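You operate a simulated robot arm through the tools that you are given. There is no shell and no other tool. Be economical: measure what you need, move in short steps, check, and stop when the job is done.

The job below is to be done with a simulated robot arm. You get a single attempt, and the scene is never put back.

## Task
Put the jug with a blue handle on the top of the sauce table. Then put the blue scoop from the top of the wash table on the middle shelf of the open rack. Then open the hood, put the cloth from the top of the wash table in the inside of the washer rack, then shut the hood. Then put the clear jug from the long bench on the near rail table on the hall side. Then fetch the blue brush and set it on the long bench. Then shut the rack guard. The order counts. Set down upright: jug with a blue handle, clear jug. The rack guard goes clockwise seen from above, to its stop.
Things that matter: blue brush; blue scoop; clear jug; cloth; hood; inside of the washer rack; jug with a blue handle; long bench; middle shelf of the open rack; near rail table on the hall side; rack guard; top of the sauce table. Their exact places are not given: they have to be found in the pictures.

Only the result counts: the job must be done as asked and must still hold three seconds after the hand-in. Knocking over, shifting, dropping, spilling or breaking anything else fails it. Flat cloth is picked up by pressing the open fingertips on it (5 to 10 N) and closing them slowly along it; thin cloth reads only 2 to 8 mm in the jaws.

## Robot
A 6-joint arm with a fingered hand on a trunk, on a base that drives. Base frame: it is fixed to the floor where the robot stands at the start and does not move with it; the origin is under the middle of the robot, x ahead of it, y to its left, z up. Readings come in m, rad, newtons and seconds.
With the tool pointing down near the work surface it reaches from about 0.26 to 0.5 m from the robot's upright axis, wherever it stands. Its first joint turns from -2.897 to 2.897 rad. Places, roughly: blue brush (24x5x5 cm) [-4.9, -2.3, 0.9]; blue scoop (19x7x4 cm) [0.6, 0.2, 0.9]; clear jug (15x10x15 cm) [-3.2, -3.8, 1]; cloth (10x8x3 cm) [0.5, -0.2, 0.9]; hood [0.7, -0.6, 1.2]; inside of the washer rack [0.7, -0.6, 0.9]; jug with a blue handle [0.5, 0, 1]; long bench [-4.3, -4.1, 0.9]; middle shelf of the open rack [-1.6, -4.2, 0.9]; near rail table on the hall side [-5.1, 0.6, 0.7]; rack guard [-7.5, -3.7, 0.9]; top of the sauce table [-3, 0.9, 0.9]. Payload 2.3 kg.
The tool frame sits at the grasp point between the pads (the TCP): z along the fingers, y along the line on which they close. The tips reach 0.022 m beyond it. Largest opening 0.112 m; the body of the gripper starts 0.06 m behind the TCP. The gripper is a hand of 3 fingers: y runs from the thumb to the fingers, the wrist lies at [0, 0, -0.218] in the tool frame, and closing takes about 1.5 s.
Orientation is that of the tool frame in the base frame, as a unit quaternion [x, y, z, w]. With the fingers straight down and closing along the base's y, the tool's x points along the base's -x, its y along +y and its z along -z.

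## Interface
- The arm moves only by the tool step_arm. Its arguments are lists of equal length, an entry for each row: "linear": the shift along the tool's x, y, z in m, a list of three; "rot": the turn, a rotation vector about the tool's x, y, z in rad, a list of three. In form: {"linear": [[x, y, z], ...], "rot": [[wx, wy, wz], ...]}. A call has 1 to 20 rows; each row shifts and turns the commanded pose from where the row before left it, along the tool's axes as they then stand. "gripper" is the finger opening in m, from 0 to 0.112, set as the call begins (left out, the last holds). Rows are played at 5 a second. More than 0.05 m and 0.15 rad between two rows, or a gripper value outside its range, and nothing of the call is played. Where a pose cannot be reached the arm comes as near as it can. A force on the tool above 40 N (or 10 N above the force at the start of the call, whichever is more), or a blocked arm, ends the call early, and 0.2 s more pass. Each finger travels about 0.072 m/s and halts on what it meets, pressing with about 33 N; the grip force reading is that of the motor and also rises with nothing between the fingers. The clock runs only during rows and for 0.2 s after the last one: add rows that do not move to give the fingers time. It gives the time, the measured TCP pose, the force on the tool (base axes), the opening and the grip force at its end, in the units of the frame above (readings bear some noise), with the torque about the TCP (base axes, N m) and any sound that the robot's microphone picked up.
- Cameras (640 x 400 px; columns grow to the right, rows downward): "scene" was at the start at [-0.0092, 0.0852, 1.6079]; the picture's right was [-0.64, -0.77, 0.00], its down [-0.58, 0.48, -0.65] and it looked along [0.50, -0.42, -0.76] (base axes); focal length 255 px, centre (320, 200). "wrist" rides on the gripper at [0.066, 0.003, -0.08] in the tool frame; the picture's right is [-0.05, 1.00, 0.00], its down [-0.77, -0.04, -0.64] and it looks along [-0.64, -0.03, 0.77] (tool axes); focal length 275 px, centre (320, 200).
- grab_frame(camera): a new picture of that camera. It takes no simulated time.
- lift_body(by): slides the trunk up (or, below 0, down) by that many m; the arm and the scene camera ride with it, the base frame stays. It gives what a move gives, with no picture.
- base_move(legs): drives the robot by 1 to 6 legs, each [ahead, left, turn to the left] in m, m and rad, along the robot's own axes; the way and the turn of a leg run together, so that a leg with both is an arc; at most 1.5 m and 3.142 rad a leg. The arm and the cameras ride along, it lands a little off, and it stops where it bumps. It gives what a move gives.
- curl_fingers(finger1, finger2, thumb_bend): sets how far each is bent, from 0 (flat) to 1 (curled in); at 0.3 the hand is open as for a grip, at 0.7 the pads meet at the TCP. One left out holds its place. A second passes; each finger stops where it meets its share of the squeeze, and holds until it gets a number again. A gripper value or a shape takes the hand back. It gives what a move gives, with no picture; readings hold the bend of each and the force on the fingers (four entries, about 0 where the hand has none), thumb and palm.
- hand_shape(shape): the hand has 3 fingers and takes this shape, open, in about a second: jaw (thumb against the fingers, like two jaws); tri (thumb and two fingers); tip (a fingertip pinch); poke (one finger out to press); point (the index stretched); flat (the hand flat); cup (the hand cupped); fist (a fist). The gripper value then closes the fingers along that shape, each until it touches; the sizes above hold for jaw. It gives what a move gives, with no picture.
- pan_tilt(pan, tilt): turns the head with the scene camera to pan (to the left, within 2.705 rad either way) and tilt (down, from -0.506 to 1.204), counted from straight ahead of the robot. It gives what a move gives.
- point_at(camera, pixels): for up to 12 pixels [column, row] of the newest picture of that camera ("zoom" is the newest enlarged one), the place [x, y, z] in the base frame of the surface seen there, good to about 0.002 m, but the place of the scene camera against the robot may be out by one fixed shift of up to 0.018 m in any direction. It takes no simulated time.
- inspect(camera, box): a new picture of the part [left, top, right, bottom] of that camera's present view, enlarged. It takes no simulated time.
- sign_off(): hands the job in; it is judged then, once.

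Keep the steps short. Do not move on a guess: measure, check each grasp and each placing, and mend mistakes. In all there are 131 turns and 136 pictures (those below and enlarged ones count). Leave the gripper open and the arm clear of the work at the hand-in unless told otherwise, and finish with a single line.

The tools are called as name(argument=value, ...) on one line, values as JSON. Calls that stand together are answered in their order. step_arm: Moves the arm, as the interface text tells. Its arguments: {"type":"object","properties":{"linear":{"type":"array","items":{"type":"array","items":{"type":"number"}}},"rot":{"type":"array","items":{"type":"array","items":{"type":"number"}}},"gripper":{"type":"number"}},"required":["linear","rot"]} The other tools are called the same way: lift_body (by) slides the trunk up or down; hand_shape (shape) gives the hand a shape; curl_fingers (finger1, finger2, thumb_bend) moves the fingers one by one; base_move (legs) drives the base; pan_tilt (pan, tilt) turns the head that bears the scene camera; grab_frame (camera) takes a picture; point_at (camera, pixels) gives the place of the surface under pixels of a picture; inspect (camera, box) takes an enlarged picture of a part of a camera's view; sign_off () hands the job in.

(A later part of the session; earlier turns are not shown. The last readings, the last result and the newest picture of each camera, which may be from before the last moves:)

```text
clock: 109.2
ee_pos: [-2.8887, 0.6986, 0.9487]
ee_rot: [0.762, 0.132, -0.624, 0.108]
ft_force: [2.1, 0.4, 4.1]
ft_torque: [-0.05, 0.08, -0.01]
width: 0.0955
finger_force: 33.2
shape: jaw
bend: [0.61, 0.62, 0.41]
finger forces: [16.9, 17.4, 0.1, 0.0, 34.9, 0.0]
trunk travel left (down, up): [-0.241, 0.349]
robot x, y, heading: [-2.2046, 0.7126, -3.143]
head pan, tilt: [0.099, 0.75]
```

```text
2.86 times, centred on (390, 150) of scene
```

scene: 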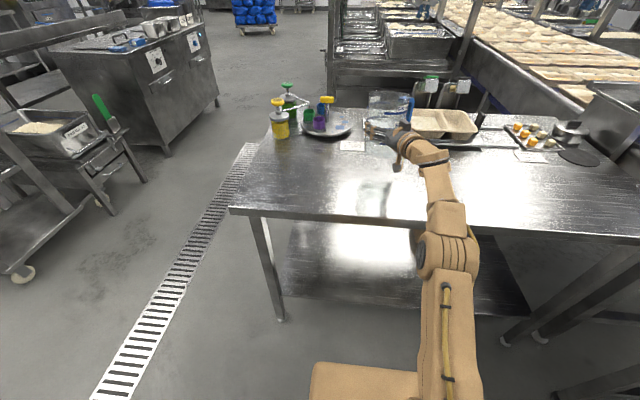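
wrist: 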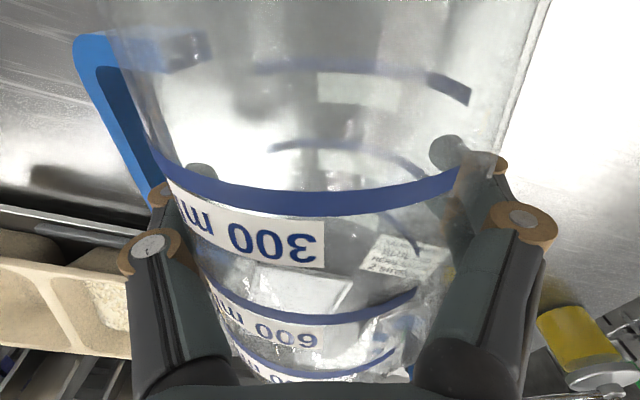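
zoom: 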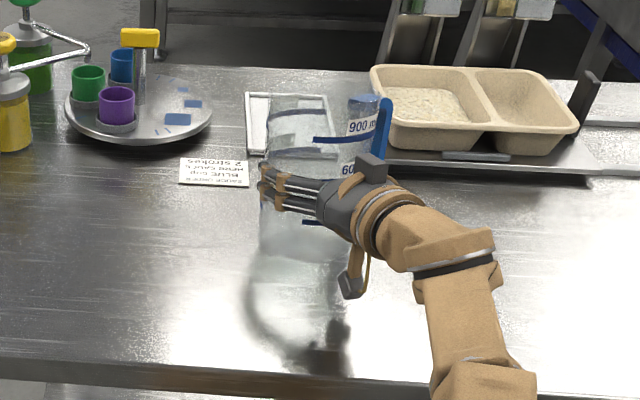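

Contact (+4 N). I open and let it settle, then look before withdrawing.

step_arm(linear=[[0, 0, 0], [0, 0, 0], [0, 0, 0], [0, 0, 0]], rot=[[0, 0, 0], [0, 0, 0], [0, 0, 0], [0, 0, 0]], gripper=0.112)

inspect(camera="scene", box=[320, 80, 460, 220])

grab_frame(camera="wrist")

```text
clock: 110.2
ee_pos: [-2.889, 0.698, 0.9474]
ee_rot: [0.763, 0.134, -0.623, 0.11]
ft_force: [0.1, -0.1, -2.1]
ft_torque: [0.03, 0.0, 0.04]
width: 0.1119
finger_force: 0.1
shape: jaw
bend: [0.3, 0.3, 0.3]
finger forces: [0.2, 0.1, 0.1, 0.1, 0.3, 0.0]
trunk travel left (down, up): [-0.241, 0.349]
robot x, y, heading: [-2.2055, 0.7139, -3.137]
head pan, tilt: [0.099, 0.75]
```

```text
2.86 times, centred on (390, 150) of scene
```

zoom: 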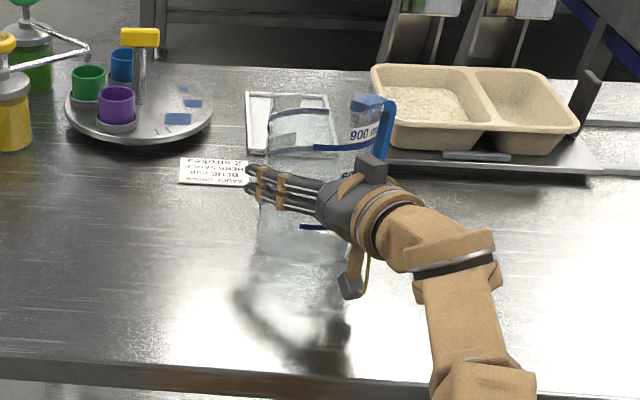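

```text
79 pictures are left
```

wrist: 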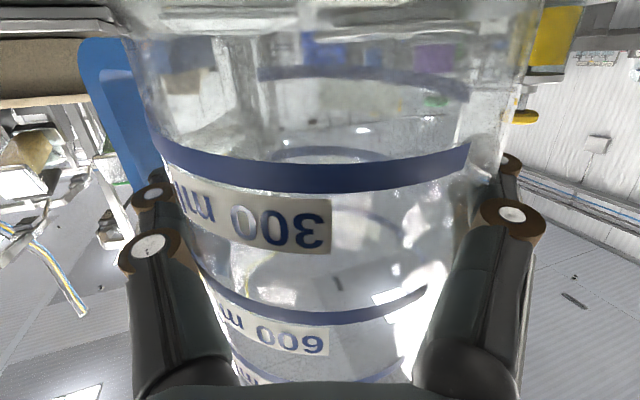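

The jug stands. I withdraw straight back along the tool's axis using the base.

base_move(legs=[[-0.19, -0.069, 0]])

inspect(camera="scene", box=[280, 40, 440, 180])

```text
clock: 111.8
ee_pos: [-2.6937, 0.7638, 0.9491]
ee_rot: [0.763, 0.135, -0.623, 0.11]
ft_force: [0.5, 0.1, 0.4]
ft_torque: [-0.01, -0.02, -0.01]
width: 0.1121
finger_force: 0.1
shape: jaw
bend: [0.3, 0.3, 0.3]
finger forces: [0.1, 0.0, 0.0, 0.1, 0.0, 0.1]
trunk travel left (down, up): [-0.241, 0.349]
robot x, y, heading: [-2.0122, 0.784, -3.134]
head pan, tilt: [0.099, 0.75]
```

```text
2.86 times, centred on (360, 110) of scene
```

zoom: 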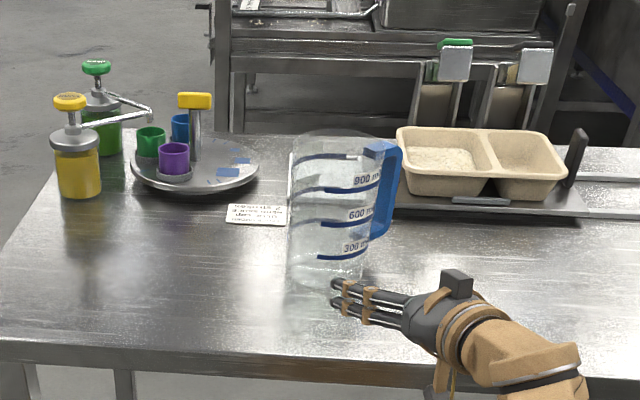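

The jug with the blue handle stands upright on the sauce table. Next the blue scoop: I back off, turn, drive back to the wash table, and restore the trunk height.

base_move(legs=[[-0.3, 0, 0], [0, 0, 3.134], [1.4, -0.62, 0]])

lift_body(by=0.284)

step_arm(linear=[[0, 0, -0.04], [0, 0, -0.04], [0, 0, -0.04], [0, 0, -0.03], [0, 0, 0], [0, 0, 0], [0, 0, 0], [0, 0, 0], [0, 0, 0], [0, 0, 0], [0, 0, 0], [0, 0, 0], [0, 0, 0], [0, 0, 0], [0, 0, 0], [0, 0, 0]], rot=[[0, 0.05, 0], [0, 0.05, 0], [0, 0.05, 0], [0, 0.1, 0], [0, 0.14, 0], [0, 0.14, 0], [0, 0.14, 0], [0, 0.14, 0], [0, 0.14, 0], [0, 0.14, 0], [0, 0.14, 0], [0, 0.13, 0], [0, 0, 0.12], [0, 0, 0.12], [0, 0, 0.1], [0, 0, 0]])

```text
refused: leg 3 is longer than a leg can be; nothing moved
```

```text
clock: 114.7
ee_pos: [-2.6951, 0.7646, 1.2324]
ee_rot: [0.762, 0.137, -0.623, 0.112]
ft_force: [-0.7, -0.5, 0.2]
ft_torque: [0.02, 0.03, 0.02]
width: 0.1118
finger_force: 0.1
shape: jaw
bend: [0.3, 0.3, 0.3]
finger forces: [0.0, 0.0, 0.1, 0.0, 0.0, 0.1]
trunk travel left (down, up): [-0.525, 0.065]
robot x, y, heading: [-2.0061, 0.7857, -3.131]
head pan, tilt: [0.099, 0.75]
```

```text
clock: 118.1
ee_pos: [-2.4608, 0.7572, 1.2214]
ee_rot: [0.996, 0.007, -0.086, 0.03]
ft_force: [0.2, -0.1, -0.2]
ft_torque: [0.0, 0.0, 0.01]
width: 0.1119
finger_force: 0.1
shape: jaw
bend: [0.3, 0.3, 0.3]
finger forces: [0.0, 0.0, 0.0, 0.0, 0.0, 0.0]
out of reach, approached as far as the arm can: row 1, 2, 6, 7, 8, 9, 10, 11, 12
trunk travel left (down, up): [-0.525, 0.065]
robot x, y, heading: [-2.0113, 0.7837, -3.127]
head pan, tilt: [0.099, 0.75]
```

The drive was refused (leg too long); arm and trunk moved safely. I drive now in shorter legs, then level the tool.

base_move(legs=[[0, 0, 3.127], [1.4, 0, 0], [0.3, -0.62, 0]])

step_arm(linear=[[0.05, 0, 0.02], [0.05, 0, 0.02], [0.05, 0, 0.02], [0, 0, 0.02], [0, 0, 0]], rot=[[0, 0, 0], [0, 0, 0], [0.029, 0.086, 0], [0.029, 0.086, 0], [0, 0, 0]])

grab_frame(camera="wrist")

```text
clock: 135.8
ee_pos: [0.1174, 0.0712, 1.2232]
ee_rot: [0.017, 0.996, 0.028, 0.086]
ft_force: [0.3, 0.5, -0.2]
ft_torque: [0.0, -0.01, 0.01]
width: 0.112
finger_force: 0.1
shape: jaw
bend: [0.3, 0.3, 0.3]
finger forces: [0.0, 0.1, 0.0, 0.1, 0.0, 0.0]
trunk travel left (down, up): [-0.525, 0.065]
robot x, y, heading: [-0.336, 0.0614, -0.04]
head pan, tilt: [0.099, 0.75]
```

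```text
refused: row 1 steps farther than a row can; nothing moved
```

```text
77 pictures are left
```

wrist: 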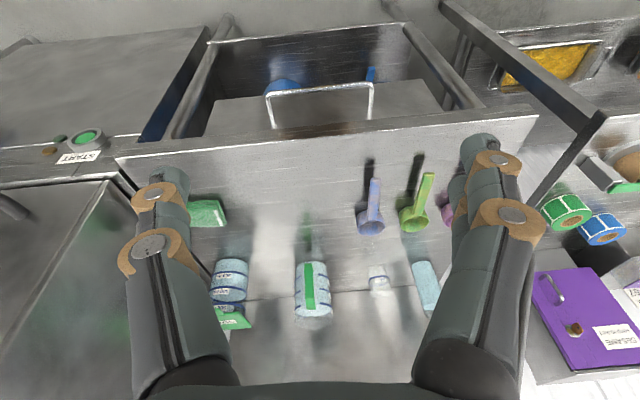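

point_at(camera="wrist", pixels=[[375, 183], [374, 195], [372, 206], [371, 222], [360, 222], [382, 222]])

base_move(legs=[[0.33, 0.09, 0.04]])

step_arm(linear=[[0.045, 0, 0.02], [0.045, 0, 0.02], [0.03, 0, 0.03], [0, 0, 0.03], [0, 0, 0]], rot=[[0, 0, 0], [0, 0, 0], [0.029, 0.086, 0], [0.029, 0.086, 0], [0, 0, 0]])

grab_frame(camera="wrist")

```text
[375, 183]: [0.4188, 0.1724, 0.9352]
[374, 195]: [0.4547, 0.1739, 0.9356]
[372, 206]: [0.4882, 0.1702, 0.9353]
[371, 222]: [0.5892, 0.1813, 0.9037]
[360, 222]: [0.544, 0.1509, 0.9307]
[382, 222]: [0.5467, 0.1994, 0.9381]
```

```text
clock: 138.0
ee_pos: [0.4412, 0.165, 1.2218]
ee_rot: [0.0, 0.996, 0.03, 0.086]
ft_force: [-1.1, 0.6, 0.5]
ft_torque: [-0.02, -0.01, 0.02]
width: 0.1119
finger_force: 0.0
shape: jaw
bend: [0.3, 0.3, 0.3]
finger forces: [0.0, 0.0, 0.0, 0.0, 0.0, 0.1]
trunk travel left (down, up): [-0.525, 0.065]
robot x, y, heading: [-0.0128, 0.1457, -0.006]
head pan, tilt: [0.099, 0.75]
```

```text
clock: 139.2
ee_pos: [0.3352, 0.1707, 1.1049]
ee_rot: [0.001, 1.0, 0.001, 0.0]
ft_force: [1.0, 0.2, 0.4]
ft_torque: [0.0, 0.0, -0.01]
width: 0.112
finger_force: 0.0
shape: jaw
bend: [0.3, 0.3, 0.3]
finger forces: [0.1, 0.0, 0.0, 0.1, 0.0, 0.0]
trunk travel left (down, up): [-0.525, 0.065]
robot x, y, heading: [-0.0094, 0.1419, -0.005]
head pan, tilt: [0.099, 0.75]
```

```text
76 pictures are left
```

wrist: 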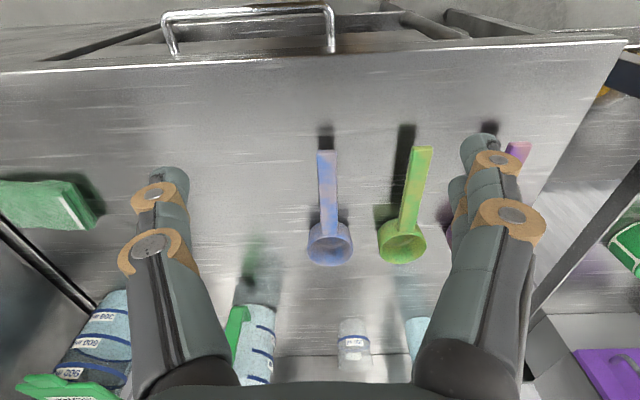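

The scoop's handle lies along x (0.41–0.51) at y≈0.172, top z 0.935. I set a 0.06 opening (keeping off the green scoop) and go down over the handle's near end.

step_arm(linear=[[-0.05, 0.0015, 0], [-0.05, 0, 0], [0, 0, 0.045], [0, 0, 0.045], [0, 0, 0.045], [0, 0, 0.02], [0, 0, 0]], rot=[[0, 0, 0], [0, 0, 0], [0, 0, 0], [0, 0, 0], [0, 0, 0], [0, 0, 0], [0, 0, 0]], gripper=0.06)

grab_frame(camera="wrist")

```text
clock: 140.8
ee_pos: [0.4352, 0.1734, 0.9462]
ee_rot: [0.0, 1.0, 0.002, 0.001]
ft_force: [-0.8, -0.1, 0.4]
ft_torque: [0.04, 0.0, -0.02]
width: 0.0604
finger_force: 0.1
shape: jaw
bend: [0.72, 0.72, 0.7]
finger forces: [0.0, 0.0, 0.0, 0.0, 0.1, 0.1]
trunk travel left (down, up): [-0.525, 0.065]
robot x, y, heading: [-0.0126, 0.1422, -0.007]
head pan, tilt: [0.099, 0.75]
```

```text
75 pictures are left
```

wrist: 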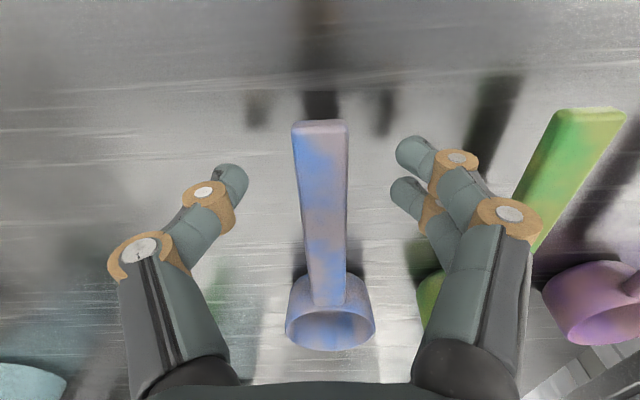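

Well placed. I lower 17 mm and close.

step_arm(linear=[[0, 0, 0.009], [0, 0, 0.009], [0, 0, 0]], rot=[[0, 0, 0], [0, 0, 0], [0, 0, 0]])

step_arm(linear=[[0, 0, 0], [0, 0, 0], [0, 0, 0], [0, 0, 0], [0, 0, 0], [0, 0, 0]], rot=[[0, 0, 0], [0, 0, 0], [0, 0, 0], [0, 0, 0], [0, 0, 0], [0, 0, 0]], gripper=0.0)

grab_frame(camera="wrist")

```text
clock: 141.6
ee_pos: [0.4369, 0.1747, 0.9281]
ee_rot: [0.002, 1.0, 0.001, 0.0]
ft_force: [0.2, 0.5, 0.9]
ft_torque: [-0.04, 0.03, 0.03]
width: 0.0607
finger_force: 0.0
shape: jaw
bend: [0.72, 0.72, 0.7]
finger forces: [0.0, 0.1, 0.0, 0.1, 0.0, 0.0]
trunk travel left (down, up): [-0.525, 0.065]
robot x, y, heading: [-0.0131, 0.1423, -0.011]
head pan, tilt: [0.099, 0.75]
```

```text
clock: 143.0
ee_pos: [0.4366, 0.1731, 0.9289]
ee_rot: [0.001, 1.0, 0.001, 0.0]
ft_force: [0.4, 0.1, 0.4]
ft_torque: [0.01, 0.01, -0.01]
width: 0.0008
finger_force: 33.6
shape: jaw
bend: [0.72, 0.72, 0.76]
finger forces: [8.9, 9.4, 0.0, 0.0, 15.4, 0.1]
trunk travel left (down, up): [-0.525, 0.065]
robot x, y, heading: [-0.0115, 0.142, -0.007]
head pan, tilt: [0.099, 0.75]
```

```text
74 pictures are left
```

wrist: 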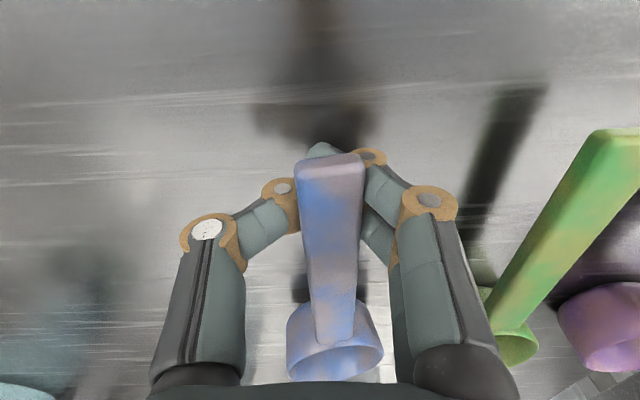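

The fingers press on the handle (9/9/15 N). I lift 10 cm and check that it holds.

step_arm(linear=[[0, 0, -0.02], [0, 0, -0.03], [0, 0, -0.04], [0, 0, -0.04], [0, 0, 0], [0, 0, 0]], rot=[[0, 0, 0], [0, 0, 0], [0, 0, 0], [0, 0, 0], [0, 0, 0], [0, 0, 0]])

grab_frame(camera="wrist")

```text
clock: 144.4
ee_pos: [0.4335, 0.1709, 1.059]
ee_rot: [0.001, 1.0, 0.001, 0.0]
ft_force: [0.1, -0.3, 0.5]
ft_torque: [0.05, -0.01, 0.01]
width: 0.0
finger_force: 33.2
shape: jaw
bend: [0.74, 0.74, 0.79]
finger forces: [0.0, 0.1, 0.1, 0.1, 0.0, 0.0]
trunk travel left (down, up): [-0.525, 0.065]
robot x, y, heading: [-0.0137, 0.1434, -0.006]
head pan, tilt: [0.099, 0.75]
```

```text
73 pictures are left
```

wrist: 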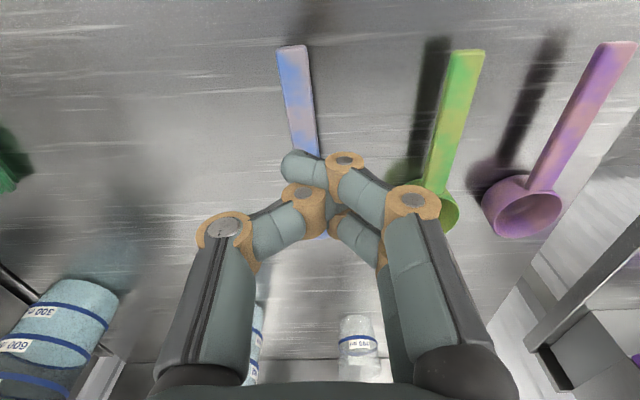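

The handle slipped out when lifting; the scoop stayed on the table. Gripping the bowl across should be firm. I open to 0.08 and move back to see the bowl.

step_arm(linear=[[0.04, 0, -0.02], [0.04, 0, 0], [0.0, 0, 0], [0, 0, 0], [0, 0, 0]], rot=[[0, 0, 0], [0, 0, 0], [0, 0, 0], [0, 0, 0], [0, 0, 0]], gripper=0.09)

inspect(camera="wrist", box=[240, 80, 480, 300])

point_at(camera="zoom", pixels=[[240, 150], [250, 260], [220, 310], [300, 310], [255, 290], [255, 340], [215, 290], [300, 285], [330, 280], [400, 280], [270, 350], [360, 330]])

```text
clock: 145.6
ee_pos: [0.3544, 0.1744, 1.0787]
ee_rot: [0.001, 1.0, 0.002, 0.0]
ft_force: [0.7, 0.7, 1.2]
ft_torque: [0.01, 0.04, 0.01]
width: 0.0896
finger_force: 0.0
shape: jaw
bend: [0.59, 0.59, 0.55]
finger forces: [0.0, 0.0, 0.0, 0.0, 0.0, 0.0]
trunk travel left (down, up): [-0.525, 0.065]
robot x, y, heading: [-0.0119, 0.143, -0.004]
head pan, tilt: [0.099, 0.75]
```

```text
1.82 times, centred on (360, 190) of wrist
```

zoom: 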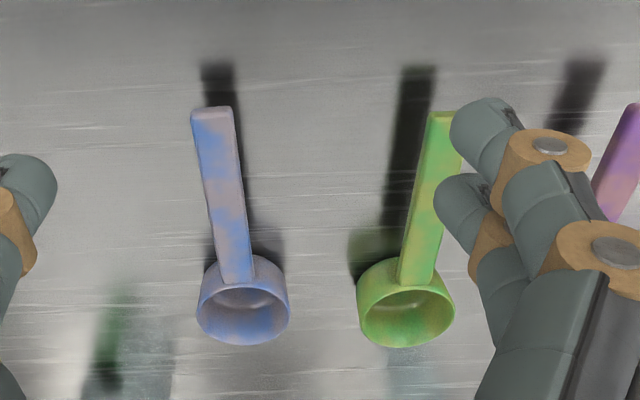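

```text
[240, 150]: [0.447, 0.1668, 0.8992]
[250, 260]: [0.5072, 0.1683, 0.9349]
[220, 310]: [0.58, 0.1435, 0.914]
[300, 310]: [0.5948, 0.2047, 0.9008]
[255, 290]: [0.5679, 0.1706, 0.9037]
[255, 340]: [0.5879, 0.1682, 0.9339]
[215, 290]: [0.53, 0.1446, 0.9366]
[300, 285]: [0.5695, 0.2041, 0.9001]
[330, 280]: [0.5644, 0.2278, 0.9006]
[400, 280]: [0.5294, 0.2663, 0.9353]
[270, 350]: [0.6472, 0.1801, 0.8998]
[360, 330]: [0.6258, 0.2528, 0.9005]
```

The bowl centre is (0.545, 0.169), beyond comfortable reach, but I can cage the handle right next to the bowl, near its balance point, curling the fingers tight as with the strap. I go there.

step_arm(linear=[[-0.045, -0.005, 0], [-0.045, -0.005, 0], [-0.042, 0, 0], [0, 0, 0.045], [0, 0, 0.045], [0, 0, 0.045], [0, 0, 0.021], [0, 0, 0]], rot=[[0, 0, -0.1], [0, 0, 0], [0, 0, 0], [0, 0, 0], [0, 0, 0], [0, 0, 0], [0, 0, 0], [0, 0, 0]], gripper=0.07)

grab_frame(camera="wrist")

```text
clock: 147.4
ee_pos: [0.472, 0.1732, 0.9223]
ee_rot: [-0.049, 0.999, 0.001, 0.001]
ft_force: [-0.1, 0.4, 5.4]
ft_torque: [0.27, 0.03, -0.05]
width: 0.0696
finger_force: 0.0
shape: jaw
bend: [0.71, 0.71, 0.69]
finger forces: [3.3, 2.8, 0.1, 0.1, 0.1, 0.0]
out of reach, approached as far as the arm can: row 3
trunk travel left (down, up): [-0.525, 0.065]
robot x, y, heading: [-0.0135, 0.1442, -0.008]
head pan, tilt: [0.099, 0.75]
```

```text
71 pictures are left
```

wrist: 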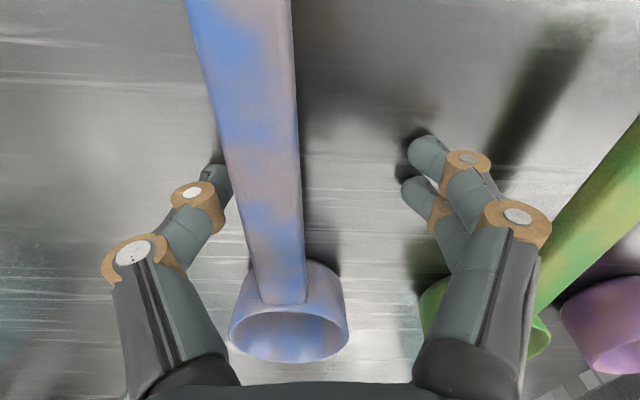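

point_at(camera="wrist", pixels=[[232, 170], [262, 170], [292, 170], [250, 230], [275, 230], [300, 230], [245, 100], [288, 355]])

```text
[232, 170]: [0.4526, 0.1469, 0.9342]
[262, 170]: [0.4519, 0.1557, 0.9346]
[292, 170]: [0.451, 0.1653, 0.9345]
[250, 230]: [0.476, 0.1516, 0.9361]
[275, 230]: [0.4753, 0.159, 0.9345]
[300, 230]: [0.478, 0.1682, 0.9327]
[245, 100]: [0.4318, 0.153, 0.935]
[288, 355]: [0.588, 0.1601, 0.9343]
```

Handle centre at y≈0.159, width 18 mm. I raise 6 mm, shift 13 mm, close and curl.

step_arm(linear=[[0, 0, -0.006], [0, -0.0135, 0], [0, 0, 0]], rot=[[0, 0, 0], [0, 0, -0.05], [0, 0, 0]])

step_arm(linear=[[0, 0, 0], [0, 0, 0], [0, 0, 0], [0, 0, 0], [0, 0, 0], [0, 0, 0]], rot=[[0, 0, 0], [0, 0, 0], [0, 0, 0], [0, 0, 0], [0, 0, 0], [0, 0, 0]], gripper=0.0)

curl_fingers(finger1=1.0, finger2=1.0, thumb_bend=1.0)

step_arm(linear=[[0, 0, -0.02], [0, 0, -0.02], [0, 0, -0.02], [0, 0, 0]], rot=[[0, 0, 0], [0, 0, 0], [0, 0, 0], [0, 0, 0]])

grab_frame(camera="wrist")

```text
clock: 148.2
ee_pos: [0.4741, 0.1624, 0.9275]
ee_rot: [-0.074, 0.997, 0.001, 0.0]
ft_force: [0.8, 0.3, -0.5]
ft_torque: [0.03, -0.02, -0.01]
width: 0.07
finger_force: 0.1
shape: jaw
bend: [0.71, 0.71, 0.69]
finger forces: [0.0, 0.0, 0.1, 0.1, 0.0, 0.0]
trunk travel left (down, up): [-0.525, 0.065]
robot x, y, heading: [-0.0117, 0.1454, -0.01]
head pan, tilt: [0.099, 0.75]
```

```text
clock: 149.6
ee_pos: [0.4742, 0.1613, 0.927]
ee_rot: [-0.074, 0.997, 0.001, 0.0]
ft_force: [-0.2, -0.3, -0.3]
ft_torque: [-0.02, -0.01, -0.01]
width: 0.0001
finger_force: 32.6
shape: jaw
bend: [0.74, 0.73, 0.79]
finger forces: [0.0, 0.1, 0.0, 0.0, 0.2, 0.0]
trunk travel left (down, up): [-0.525, 0.065]
robot x, y, heading: [-0.0117, 0.144, -0.01]
head pan, tilt: [0.099, 0.75]
```

```text
clock: 150.6
ee_pos: [0.4742, 0.1611, 0.9287]
ee_rot: [-0.074, 0.997, 0.001, 0.0]
ft_force: [0.2, -0.3, -0.2]
ft_torque: [-0.01, 0.0, 0.04]
width: 0.0063
finger_force: 0.1
shape: fingers
bend: [0.87, 0.88, 0.92]
finger forces: [0.1, 0.1, 0.0, 0.0, 0.1, 0.1]
trunk travel left (down, up): [-0.525, 0.065]
robot x, y, heading: [-0.014, 0.1425, -0.006]
head pan, tilt: [0.099, 0.75]
```

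```text
clock: 151.6
ee_pos: [0.4747, 0.1625, 0.9875]
ee_rot: [-0.074, 0.997, 0.001, 0.0]
ft_force: [-0.9, -0.5, 0.1]
ft_torque: [0.0, -0.01, -0.02]
width: 0.0061
finger_force: 0.1
shape: fingers
bend: [0.87, 0.88, 0.92]
finger forces: [0.0, 0.1, 0.0, 0.0, 0.0, 0.0]
trunk travel left (down, up): [-0.525, 0.065]
robot x, y, heading: [-0.0125, 0.146, -0.008]
head pan, tilt: [0.099, 0.75]
```

```text
70 pictures are left
```

wrist: 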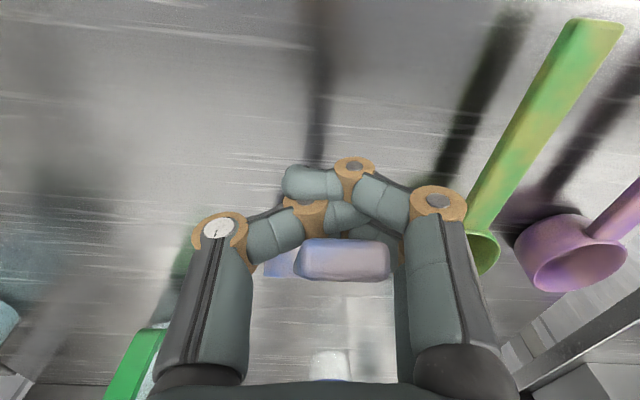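

pan_tilt(pan=0.1, tilt=0.85)

inspect(camera="scene", box=[240, 60, 400, 220])

```text
clock: 152.2
ee_pos: [0.4744, 0.1626, 0.9879]
ee_rot: [-0.074, 0.997, 0.0, 0.0]
ft_force: [-0.2, 0.0, -0.1]
ft_torque: [-0.03, 0.0, 0.0]
width: 0.0065
finger_force: 0.1
shape: fingers
bend: [0.87, 0.88, 0.92]
finger forces: [0.0, 0.0, 0.0, 0.2, 0.0, 0.0]
trunk travel left (down, up): [-0.525, 0.065]
robot x, y, heading: [-0.0117, 0.1416, -0.01]
head pan, tilt: [0.099, 0.85]
```

```text
2.50 times, centred on (320, 140) of scene
```

zoom: 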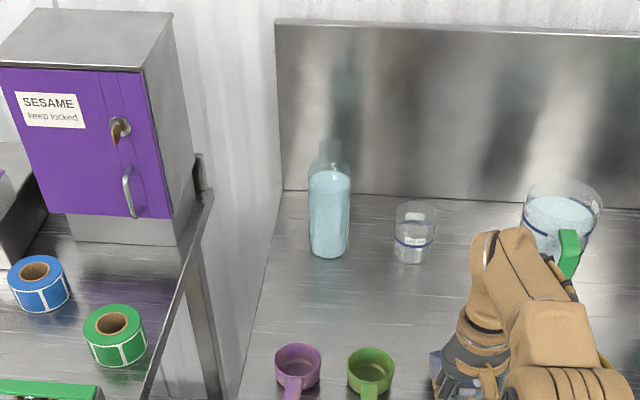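

inspect(camera="scene", box=[340, 160, 480, 300])

point_at(camera="wrist", pixels=[[345, 250], [345, 275], [280, 265], [310, 260], [385, 260], [345, 240]])

```text
2.86 times, centred on (410, 230) of scene
```

zoom: 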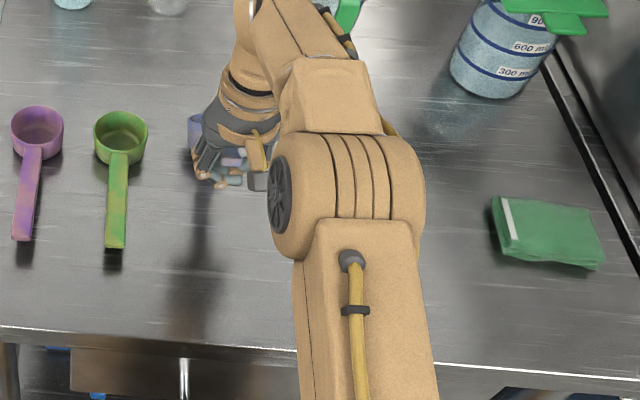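

```text
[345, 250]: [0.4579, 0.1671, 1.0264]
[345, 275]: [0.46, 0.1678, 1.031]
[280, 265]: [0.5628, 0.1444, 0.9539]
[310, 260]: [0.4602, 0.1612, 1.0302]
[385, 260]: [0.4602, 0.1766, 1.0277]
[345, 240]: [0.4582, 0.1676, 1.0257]
```

The scoop tilts loosely in the cage; not safe. I lower it back, open, rise, and check the clearance in front of the base so I can come closer and grip the bowl.

step_arm(linear=[[0, 0, 0.02], [0, 0, 0.02], [0, 0, 0.015], [0, 0, 0]], rot=[[0, 0, 0], [0, 0, 0], [0, 0, 0], [0, 0, 0]])

step_arm(linear=[[0, 0, 0], [0, 0, 0], [0, 0, 0], [0, 0, 0], [0, 0, 0], [0, 0, 0], [0, 0, -0.045], [0, 0, -0.045], [0, 0, -0.02], [0.05, 0, 0], [0.05, 0, 0], [0, 0, 0]], rot=[[0, 0, 0], [0, 0, 0], [0, 0, 0], [0, 0, 0], [0, 0, 0], [0, 0, 0], [0, 0, 0], [0, 0, 0], [0, 0, 0], [0, 0, 0], [0, 0, 0], [0, 0, 0]], gripper=0.085)

grab_frame(camera="wrist")

pan_tilt(pan=0.35, tilt=1.2)

grab_frame(camera="scene")

```text
clock: 153.2
ee_pos: [0.4734, 0.161, 0.9324]
ee_rot: [-0.074, 0.997, 0.001, 0.0]
ft_force: [-0.3, -0.1, -0.5]
ft_torque: [0.03, -0.03, -0.04]
width: 0.0064
finger_force: 0.0
shape: fingers
bend: [0.87, 0.88, 0.92]
finger forces: [0.0, 0.0, 0.0, 0.1, 0.1, 0.0]
trunk travel left (down, up): [-0.525, 0.065]
robot x, y, heading: [-0.0121, 0.1446, -0.012]
head pan, tilt: [0.099, 0.85]
```

```text
clock: 155.8
ee_pos: [0.3726, 0.1478, 1.0424]
ee_rot: [-0.074, 0.997, 0.0, -0.001]
ft_force: [-0.5, 0.0, -0.7]
ft_torque: [0.0, 0.03, -0.02]
width: 0.0846
finger_force: 0.1
shape: jaw
bend: [0.63, 0.63, 0.59]
finger forces: [0.0, 0.0, 0.0, 0.1, 0.1, 0.0]
trunk travel left (down, up): [-0.525, 0.065]
robot x, y, heading: [-0.011, 0.1441, -0.006]
head pan, tilt: [0.099, 0.85]
```

```text
67 pictures are left
```

wrist: 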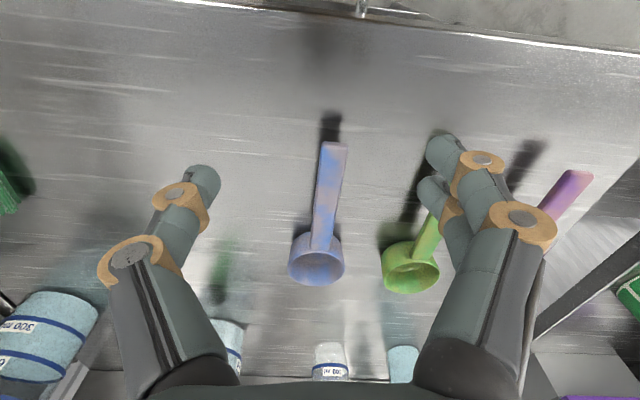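

```text
clock: 156.7
ee_pos: [0.3718, 0.1481, 1.0438]
ee_rot: [-0.074, 0.997, 0.001, 0.0]
ft_force: [-1.0, -0.5, 0.3]
ft_torque: [-0.01, -0.02, -0.02]
width: 0.0849
finger_force: 0.1
shape: jaw
bend: [0.63, 0.63, 0.59]
finger forces: [0.0, 0.1, 0.1, 0.1, 0.0, 0.1]
trunk travel left (down, up): [-0.525, 0.065]
robot x, y, heading: [-0.0117, 0.1436, -0.01]
head pan, tilt: [0.351, 1.201]
```

```text
66 pictures are left
```

scene: 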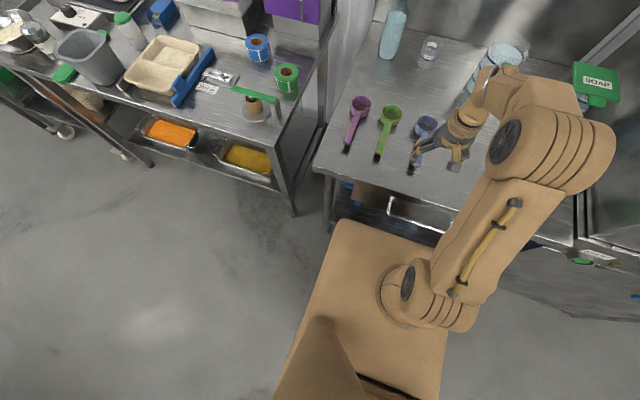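

point_at(camera="scene", pixels=[[342, 222], [400, 238], [318, 172], [360, 186], [390, 212], [430, 228], [410, 222]])

point_at(camera="wrist", pixels=[[318, 235], [316, 262], [316, 284], [292, 260], [342, 258], [384, 268], [332, 160], [300, 280]])

```text
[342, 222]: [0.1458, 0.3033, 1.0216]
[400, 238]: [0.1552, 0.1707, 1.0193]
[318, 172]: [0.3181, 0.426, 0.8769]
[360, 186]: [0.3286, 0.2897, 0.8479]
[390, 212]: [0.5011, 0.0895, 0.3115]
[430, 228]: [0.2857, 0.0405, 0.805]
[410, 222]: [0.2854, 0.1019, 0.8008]
```

```text
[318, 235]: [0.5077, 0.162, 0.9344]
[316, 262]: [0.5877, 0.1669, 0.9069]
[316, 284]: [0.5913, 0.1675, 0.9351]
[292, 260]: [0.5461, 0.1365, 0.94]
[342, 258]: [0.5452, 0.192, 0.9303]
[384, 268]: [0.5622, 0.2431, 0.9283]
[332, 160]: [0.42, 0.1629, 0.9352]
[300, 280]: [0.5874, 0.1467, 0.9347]
```

The platform ends at x=0.155 and the nearest obstacle (drawer handle) is at 0.285, so I advance 0.06 m. Then I go over the bowl (0.548, 0.165).

base_move(legs=[[0.06, 0, 0.01]])

step_arm(linear=[[0, 0, 0], [-0.04, 0.005, 0], [-0.04, 0.005, 0], [-0.035, 0.006, 0], [0, 0, 0.04], [0, 0, 0.02], [0, 0, 0]], rot=[[0, 0, 0.14], [0, 0, 0], [0, 0, 0], [0, 0, 0], [0, 0, 0], [0, 0, 0], [0, 0, 0]])

grab_frame(camera="wrist")

```text
clock: 157.6
ee_pos: [0.4329, 0.1517, 1.0427]
ee_rot: [-0.08, 0.997, 0.001, 0.0]
ft_force: [-0.4, -0.1, 0.5]
ft_torque: [-0.02, 0.05, -0.01]
width: 0.0848
finger_force: 0.0
shape: jaw
bend: [0.63, 0.63, 0.59]
finger forces: [0.0, 0.2, 0.0, 0.0, 0.1, 0.0]
trunk travel left (down, up): [-0.525, 0.065]
robot x, y, heading: [0.0494, 0.1446, -0.0]
head pan, tilt: [0.351, 1.201]
```

```text
clock: 159.2
ee_pos: [0.5425, 0.1734, 0.9797]
ee_rot: [-0.01, 1.0, 0.001, -0.001]
ft_force: [1.1, -0.7, 0.9]
ft_torque: [0.0, 0.0, 0.02]
width: 0.0848
finger_force: 0.0
shape: jaw
bend: [0.63, 0.63, 0.59]
finger forces: [0.0, 0.0, 0.0, 0.0, 0.0, 0.0]
out of reach, approached as far as the arm can: row 4
trunk travel left (down, up): [-0.525, 0.065]
robot x, y, heading: [0.0505, 0.1456, 0.005]
head pan, tilt: [0.351, 1.201]
```

```text
65 pictures are left
```

wrist: 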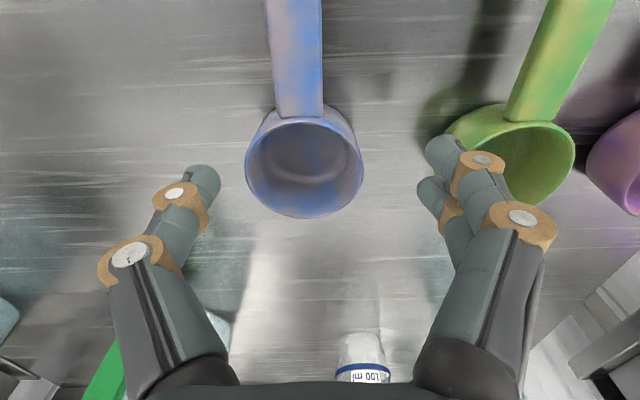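

I shift 9 mm to centre on the bowl, narrow to 0.075 and descend.

step_arm(linear=[[-0.003, -0.009, 0], [0, 0, 0.015], [0, 0, 0.015], [0, 0, 0.01], [0, 0, 0.008], [0, 0, 0]], rot=[[0, 0, 0], [0, 0, 0], [0, 0, 0], [0, 0, 0], [0, 0, 0], [0, 0, 0]], gripper=0.076)

grab_frame(camera="wrist")

```text
clock: 160.6
ee_pos: [0.5448, 0.1612, 0.9346]
ee_rot: [-0.009, 1.0, 0.001, 0.001]
ft_force: [0.2, 0.1, 0.1]
ft_torque: [-0.01, 0.02, 0.03]
width: 0.0763
finger_force: 0.1
shape: jaw
bend: [0.68, 0.68, 0.65]
finger forces: [0.0, 0.0, 0.1, 0.0, 0.1, 0.0]
trunk travel left (down, up): [-0.525, 0.065]
robot x, y, heading: [0.0475, 0.1436, -0.003]
head pan, tilt: [0.351, 1.201]
```

```text
64 pictures are left
```

wrist: 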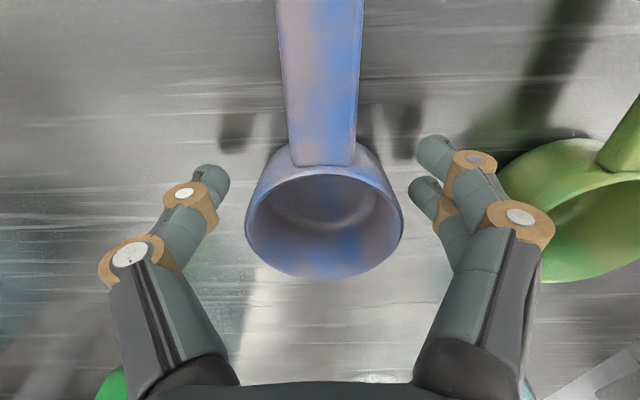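

step_arm(linear=[[0, 0.001, 0.006], [0, 0, 0]], rot=[[0, 0, 0], [0, 0, 0]])

step_arm(linear=[[0, 0, 0], [0, 0, 0], [0, 0, 0], [0, 0, 0], [0, 0, 0]], rot=[[0, 0, 0], [0, 0, 0], [0, 0, 0], [0, 0, 0], [0, 0, 0]], gripper=0.0)

step_arm(linear=[[0, 0, -0.02], [0, 0, -0.03], [0, 0, -0.03], [0.03, 0, -0.03], [0, 0, 0]], rot=[[0, 0, 0], [0, 0, 0], [0, 0, 0], [0, 0, 0], [0, 0, 0]])

grab_frame(camera="wrist")

```text
clock: 161.2
ee_pos: [0.545, 0.1629, 0.9276]
ee_rot: [-0.009, 1.0, 0.002, 0.0]
ft_force: [0.1, -0.1, 0.0]
ft_torque: [0.02, 0.01, 0.01]
width: 0.0764
finger_force: 0.2
shape: jaw
bend: [0.68, 0.68, 0.65]
finger forces: [0.1, 0.0, 0.0, 0.0, 0.0, 0.0]
trunk travel left (down, up): [-0.525, 0.065]
robot x, y, heading: [0.0459, 0.1421, -0.002]
head pan, tilt: [0.351, 1.201]
```

```text
clock: 162.4
ee_pos: [0.5458, 0.1632, 0.9275]
ee_rot: [-0.009, 1.0, 0.0, 0.001]
ft_force: [0.4, 0.2, 0.3]
ft_torque: [0.04, -0.01, -0.04]
width: 0.0016
finger_force: 32.8
shape: jaw
bend: [0.68, 0.77, 0.76]
finger forces: [0.1, 0.0, 0.0, 0.0, 0.3, 0.0]
trunk travel left (down, up): [-0.525, 0.065]
robot x, y, heading: [0.0469, 0.142, -0.0]
head pan, tilt: [0.351, 1.201]
```

```text
clock: 163.6
ee_pos: [0.5178, 0.1616, 1.0355]
ee_rot: [-0.009, 1.0, 0.001, 0.0]
ft_force: [0.4, -0.3, -0.3]
ft_torque: [0.01, 0.0, 0.02]
width: 0.0015
finger_force: 33.1
shape: jaw
bend: [0.68, 0.77, 0.76]
finger forces: [0.0, 0.0, 0.0, 0.0, 0.5, 0.0]
trunk travel left (down, up): [-0.525, 0.065]
robot x, y, heading: [0.0497, 0.1407, -0.003]
head pan, tilt: [0.351, 1.201]
```

```text
63 pictures are left
```

wrist: 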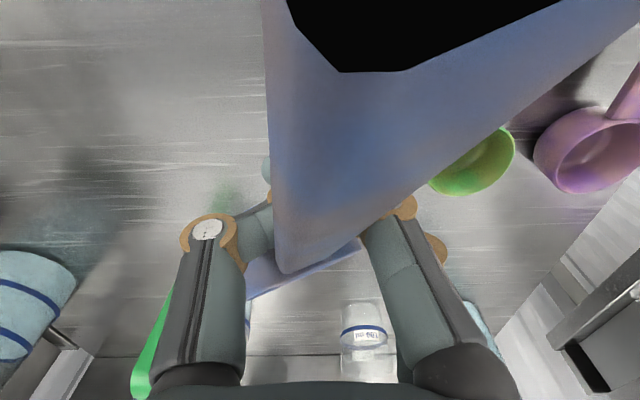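

The scoop came up but turned inside the hand. I look with the scene camera.

pan_tilt(pan=0.1, tilt=0.85)

inspect(camera="scene", box=[300, 80, 460, 260])

```text
clock: 164.5
ee_pos: [0.5174, 0.1608, 1.036]
ee_rot: [-0.009, 1.0, 0.001, 0.0]
ft_force: [0.0, 0.3, -1.2]
ft_torque: [-0.02, -0.03, 0.01]
width: 0.0015
finger_force: 33.2
shape: jaw
bend: [0.68, 0.77, 0.76]
finger forces: [0.1, 0.0, 0.1, 0.1, 0.5, 0.0]
trunk travel left (down, up): [-0.525, 0.065]
robot x, y, heading: [0.0496, 0.1449, 0.0]
head pan, tilt: [0.099, 0.85]
```

```text
2.22 times, centred on (380, 170) of scene
```

zoom: 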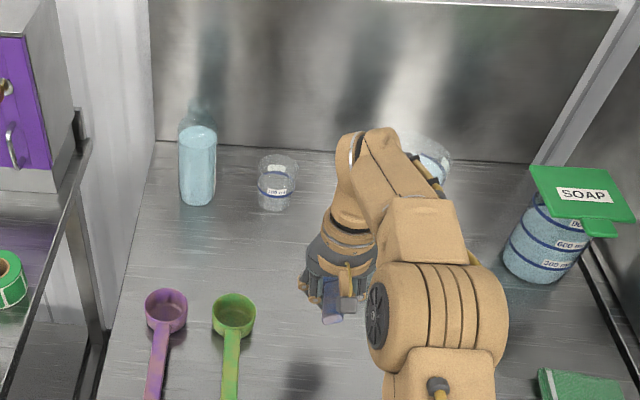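

The scoop is trapped securely in the closed fingers. I back off, turn toward the rack (facing -y) and look for the way.

base_move(legs=[[-0.7, 0, 0], [0, 0, -1.57]])

pan_tilt(pan=-0.2, tilt=0.35)

grab_frame(camera="scene")

point_at(camera="scene", pixels=[[240, 300], [400, 300], [320, 220], [260, 200], [360, 200], [420, 200], [500, 220], [200, 250], [300, 150], [560, 250], [100, 250], [320, 120]])

```text
clock: 172.2
ee_pos: [-0.6499, -0.3155, 1.0353]
ee_rot: [0.711, 0.704, 0.001, 0.001]
ft_force: [0.1, -0.5, -0.5]
ft_torque: [0.03, -0.01, 0.03]
width: 0.0014
finger_force: 32.0
shape: jaw
bend: [0.68, 0.77, 0.76]
finger forces: [0.0, 0.1, 0.0, 0.0, 0.5, 0.0]
trunk travel left (down, up): [-0.525, 0.065]
robot x, y, heading: [-0.6562, 0.151, -1.595]
head pan, tilt: [0.099, 0.85]
```

```text
clock: 173.1
ee_pos: [-0.65, -0.316, 1.036]
ee_rot: [0.71, 0.704, 0.001, 0.001]
ft_force: [-0.3, -0.7, -0.5]
ft_torque: [0.01, -0.01, 0.0]
width: 0.0011
finger_force: 33.1
shape: jaw
bend: [0.68, 0.77, 0.76]
finger forces: [0.0, 0.0, 0.0, 0.0, 0.5, 0.0]
trunk travel left (down, up): [-0.525, 0.065]
robot x, y, heading: [-0.6532, 0.1533, -1.596]
head pan, tilt: [-0.201, 0.351]
```

```text
61 pictures are left
```

scene: 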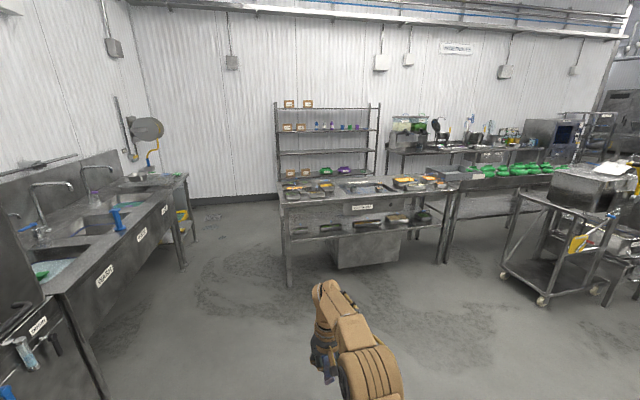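

```text
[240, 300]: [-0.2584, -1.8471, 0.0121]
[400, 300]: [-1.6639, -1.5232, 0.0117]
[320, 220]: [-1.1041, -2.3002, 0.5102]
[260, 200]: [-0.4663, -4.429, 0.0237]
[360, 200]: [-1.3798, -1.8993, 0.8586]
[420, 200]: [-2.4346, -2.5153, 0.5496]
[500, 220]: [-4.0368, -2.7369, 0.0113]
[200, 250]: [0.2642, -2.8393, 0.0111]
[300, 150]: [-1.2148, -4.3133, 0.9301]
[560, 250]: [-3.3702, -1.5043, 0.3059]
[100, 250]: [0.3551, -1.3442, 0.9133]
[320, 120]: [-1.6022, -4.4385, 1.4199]
```

The way: along x≈-0.2 past the sink and prep table, then right behind the prep table to the rack. The middle shelf is at z≈0.92. I drive.

base_move(legs=[[0, 0.45, 0.025], [1.5, 0, 0], [1.5, 0, 0], [0.45, 0, 0], [0, -1.1, 0]])

pan_tilt(pan=0.0, tilt=0.55)

grab_frame(camera="scene")

point_at(camera="scene", pixels=[[200, 180], [300, 180], [400, 180], [300, 160], [300, 200], [400, 200], [300, 130], [300, 100], [400, 220], [300, 220], [200, 220], [100, 180]])

```text
clock: 197.3
ee_pos: [-1.197, -3.779, 1.0362]
ee_rot: [0.687, 0.726, 0.001, 0.0]
ft_force: [-0.6, -0.5, -0.9]
ft_torque: [0.05, -0.02, -0.01]
width: 0.0013
finger_force: 33.1
shape: jaw
bend: [0.68, 0.77, 0.76]
finger forces: [0.0, 0.1, 0.0, 0.0, 0.4, 0.0]
trunk travel left (down, up): [-0.525, 0.065]
robot x, y, heading: [-1.2313, -3.3118, -1.532]
head pan, tilt: [-0.201, 0.351]
```

```text
clock: 198.0
ee_pos: [-1.1978, -3.7782, 1.0352]
ee_rot: [0.688, 0.726, 0.0, 0.001]
ft_force: [-0.6, 0.4, 0.2]
ft_torque: [0.03, -0.02, 0.03]
width: 0.0012
finger_force: 32.6
shape: jaw
bend: [0.68, 0.77, 0.76]
finger forces: [0.0, 0.0, 0.1, 0.1, 0.5, 0.1]
trunk travel left (down, up): [-0.525, 0.065]
robot x, y, heading: [-1.2298, -3.3122, -1.536]
head pan, tilt: [0.0, 0.55]
```

```text
60 pictures are left
```

scene: 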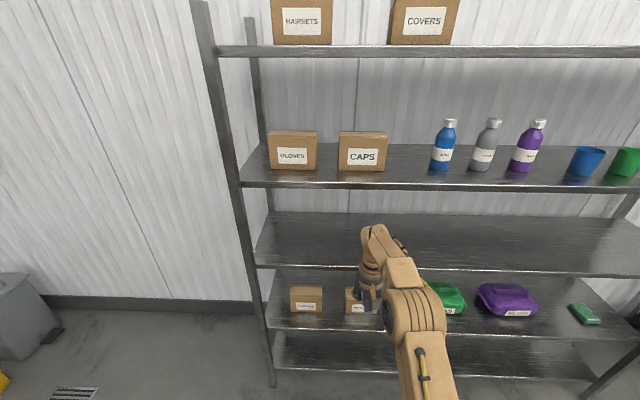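

```text
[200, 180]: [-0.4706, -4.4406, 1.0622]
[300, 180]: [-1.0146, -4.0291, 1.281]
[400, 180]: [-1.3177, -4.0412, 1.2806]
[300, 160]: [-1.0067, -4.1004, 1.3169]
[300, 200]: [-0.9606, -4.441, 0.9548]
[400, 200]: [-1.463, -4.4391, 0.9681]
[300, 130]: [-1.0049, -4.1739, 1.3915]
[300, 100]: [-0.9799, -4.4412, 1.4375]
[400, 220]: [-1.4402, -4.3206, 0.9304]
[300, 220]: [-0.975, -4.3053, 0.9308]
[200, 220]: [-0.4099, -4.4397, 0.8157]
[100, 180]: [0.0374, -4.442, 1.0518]
```

The middle shelf (z≈0.92, front edge y≈-4.03) is empty with the next shelf at 1.27. I lower the trunk and pitch the hand 0.75 rad forward outside the rack first.

lift_body(by=-0.07)

step_arm(linear=[[0, 0, 0], [0, 0, 0], [0, 0, 0], [0, 0, 0], [0, 0, 0], [0, 0, 0], [0, 0, 0]], rot=[[0, -0.125, 0], [0, -0.125, 0], [0, -0.125, 0], [0, -0.125, 0], [0, -0.125, 0], [0, -0.125, 0], [0, 0, 0]])

inspect(camera="scene", box=[300, 180, 480, 360])

```text
clock: 199.1
ee_pos: [-1.1978, -3.7788, 0.9652]
ee_rot: [0.688, 0.726, 0.0, 0.0]
ft_force: [-0.7, -0.8, 0.0]
ft_torque: [0.02, -0.04, 0.03]
width: 0.0012
finger_force: 33.0
shape: jaw
bend: [0.68, 0.77, 0.76]
finger forces: [0.0, 0.1, 0.0, 0.0, 0.5, 0.0]
trunk travel left (down, up): [-0.455, 0.135]
robot x, y, heading: [-1.2313, -3.3127, -1.535]
head pan, tilt: [0.0, 0.55]
```

```text
clock: 200.7
ee_pos: [-1.1983, -3.7788, 0.966]
ee_rot: [0.641, 0.674, -0.252, 0.266]
ft_force: [-0.2, 0.9, -1.1]
ft_torque: [0.03, 0.0, 0.01]
width: 0.0015
finger_force: 32.7
shape: jaw
bend: [0.68, 0.77, 0.76]
finger forces: [0.0, 0.0, 0.0, 0.0, 0.5, 0.0]
trunk travel left (down, up): [-0.455, 0.135]
robot x, y, heading: [-1.2308, -3.3153, -1.537]
head pan, tilt: [0.0, 0.55]
```

```text
2.22 times, centred on (390, 270) of scene
```

zoom: 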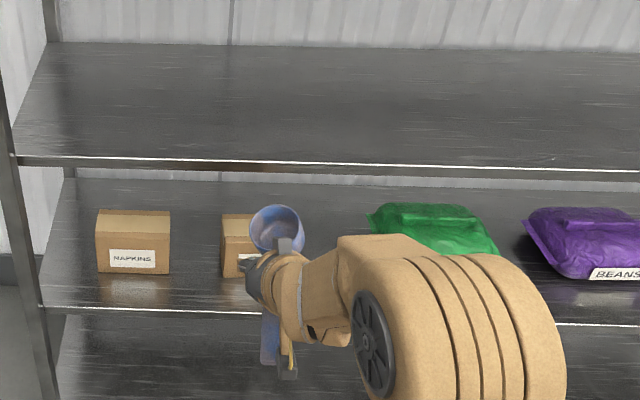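

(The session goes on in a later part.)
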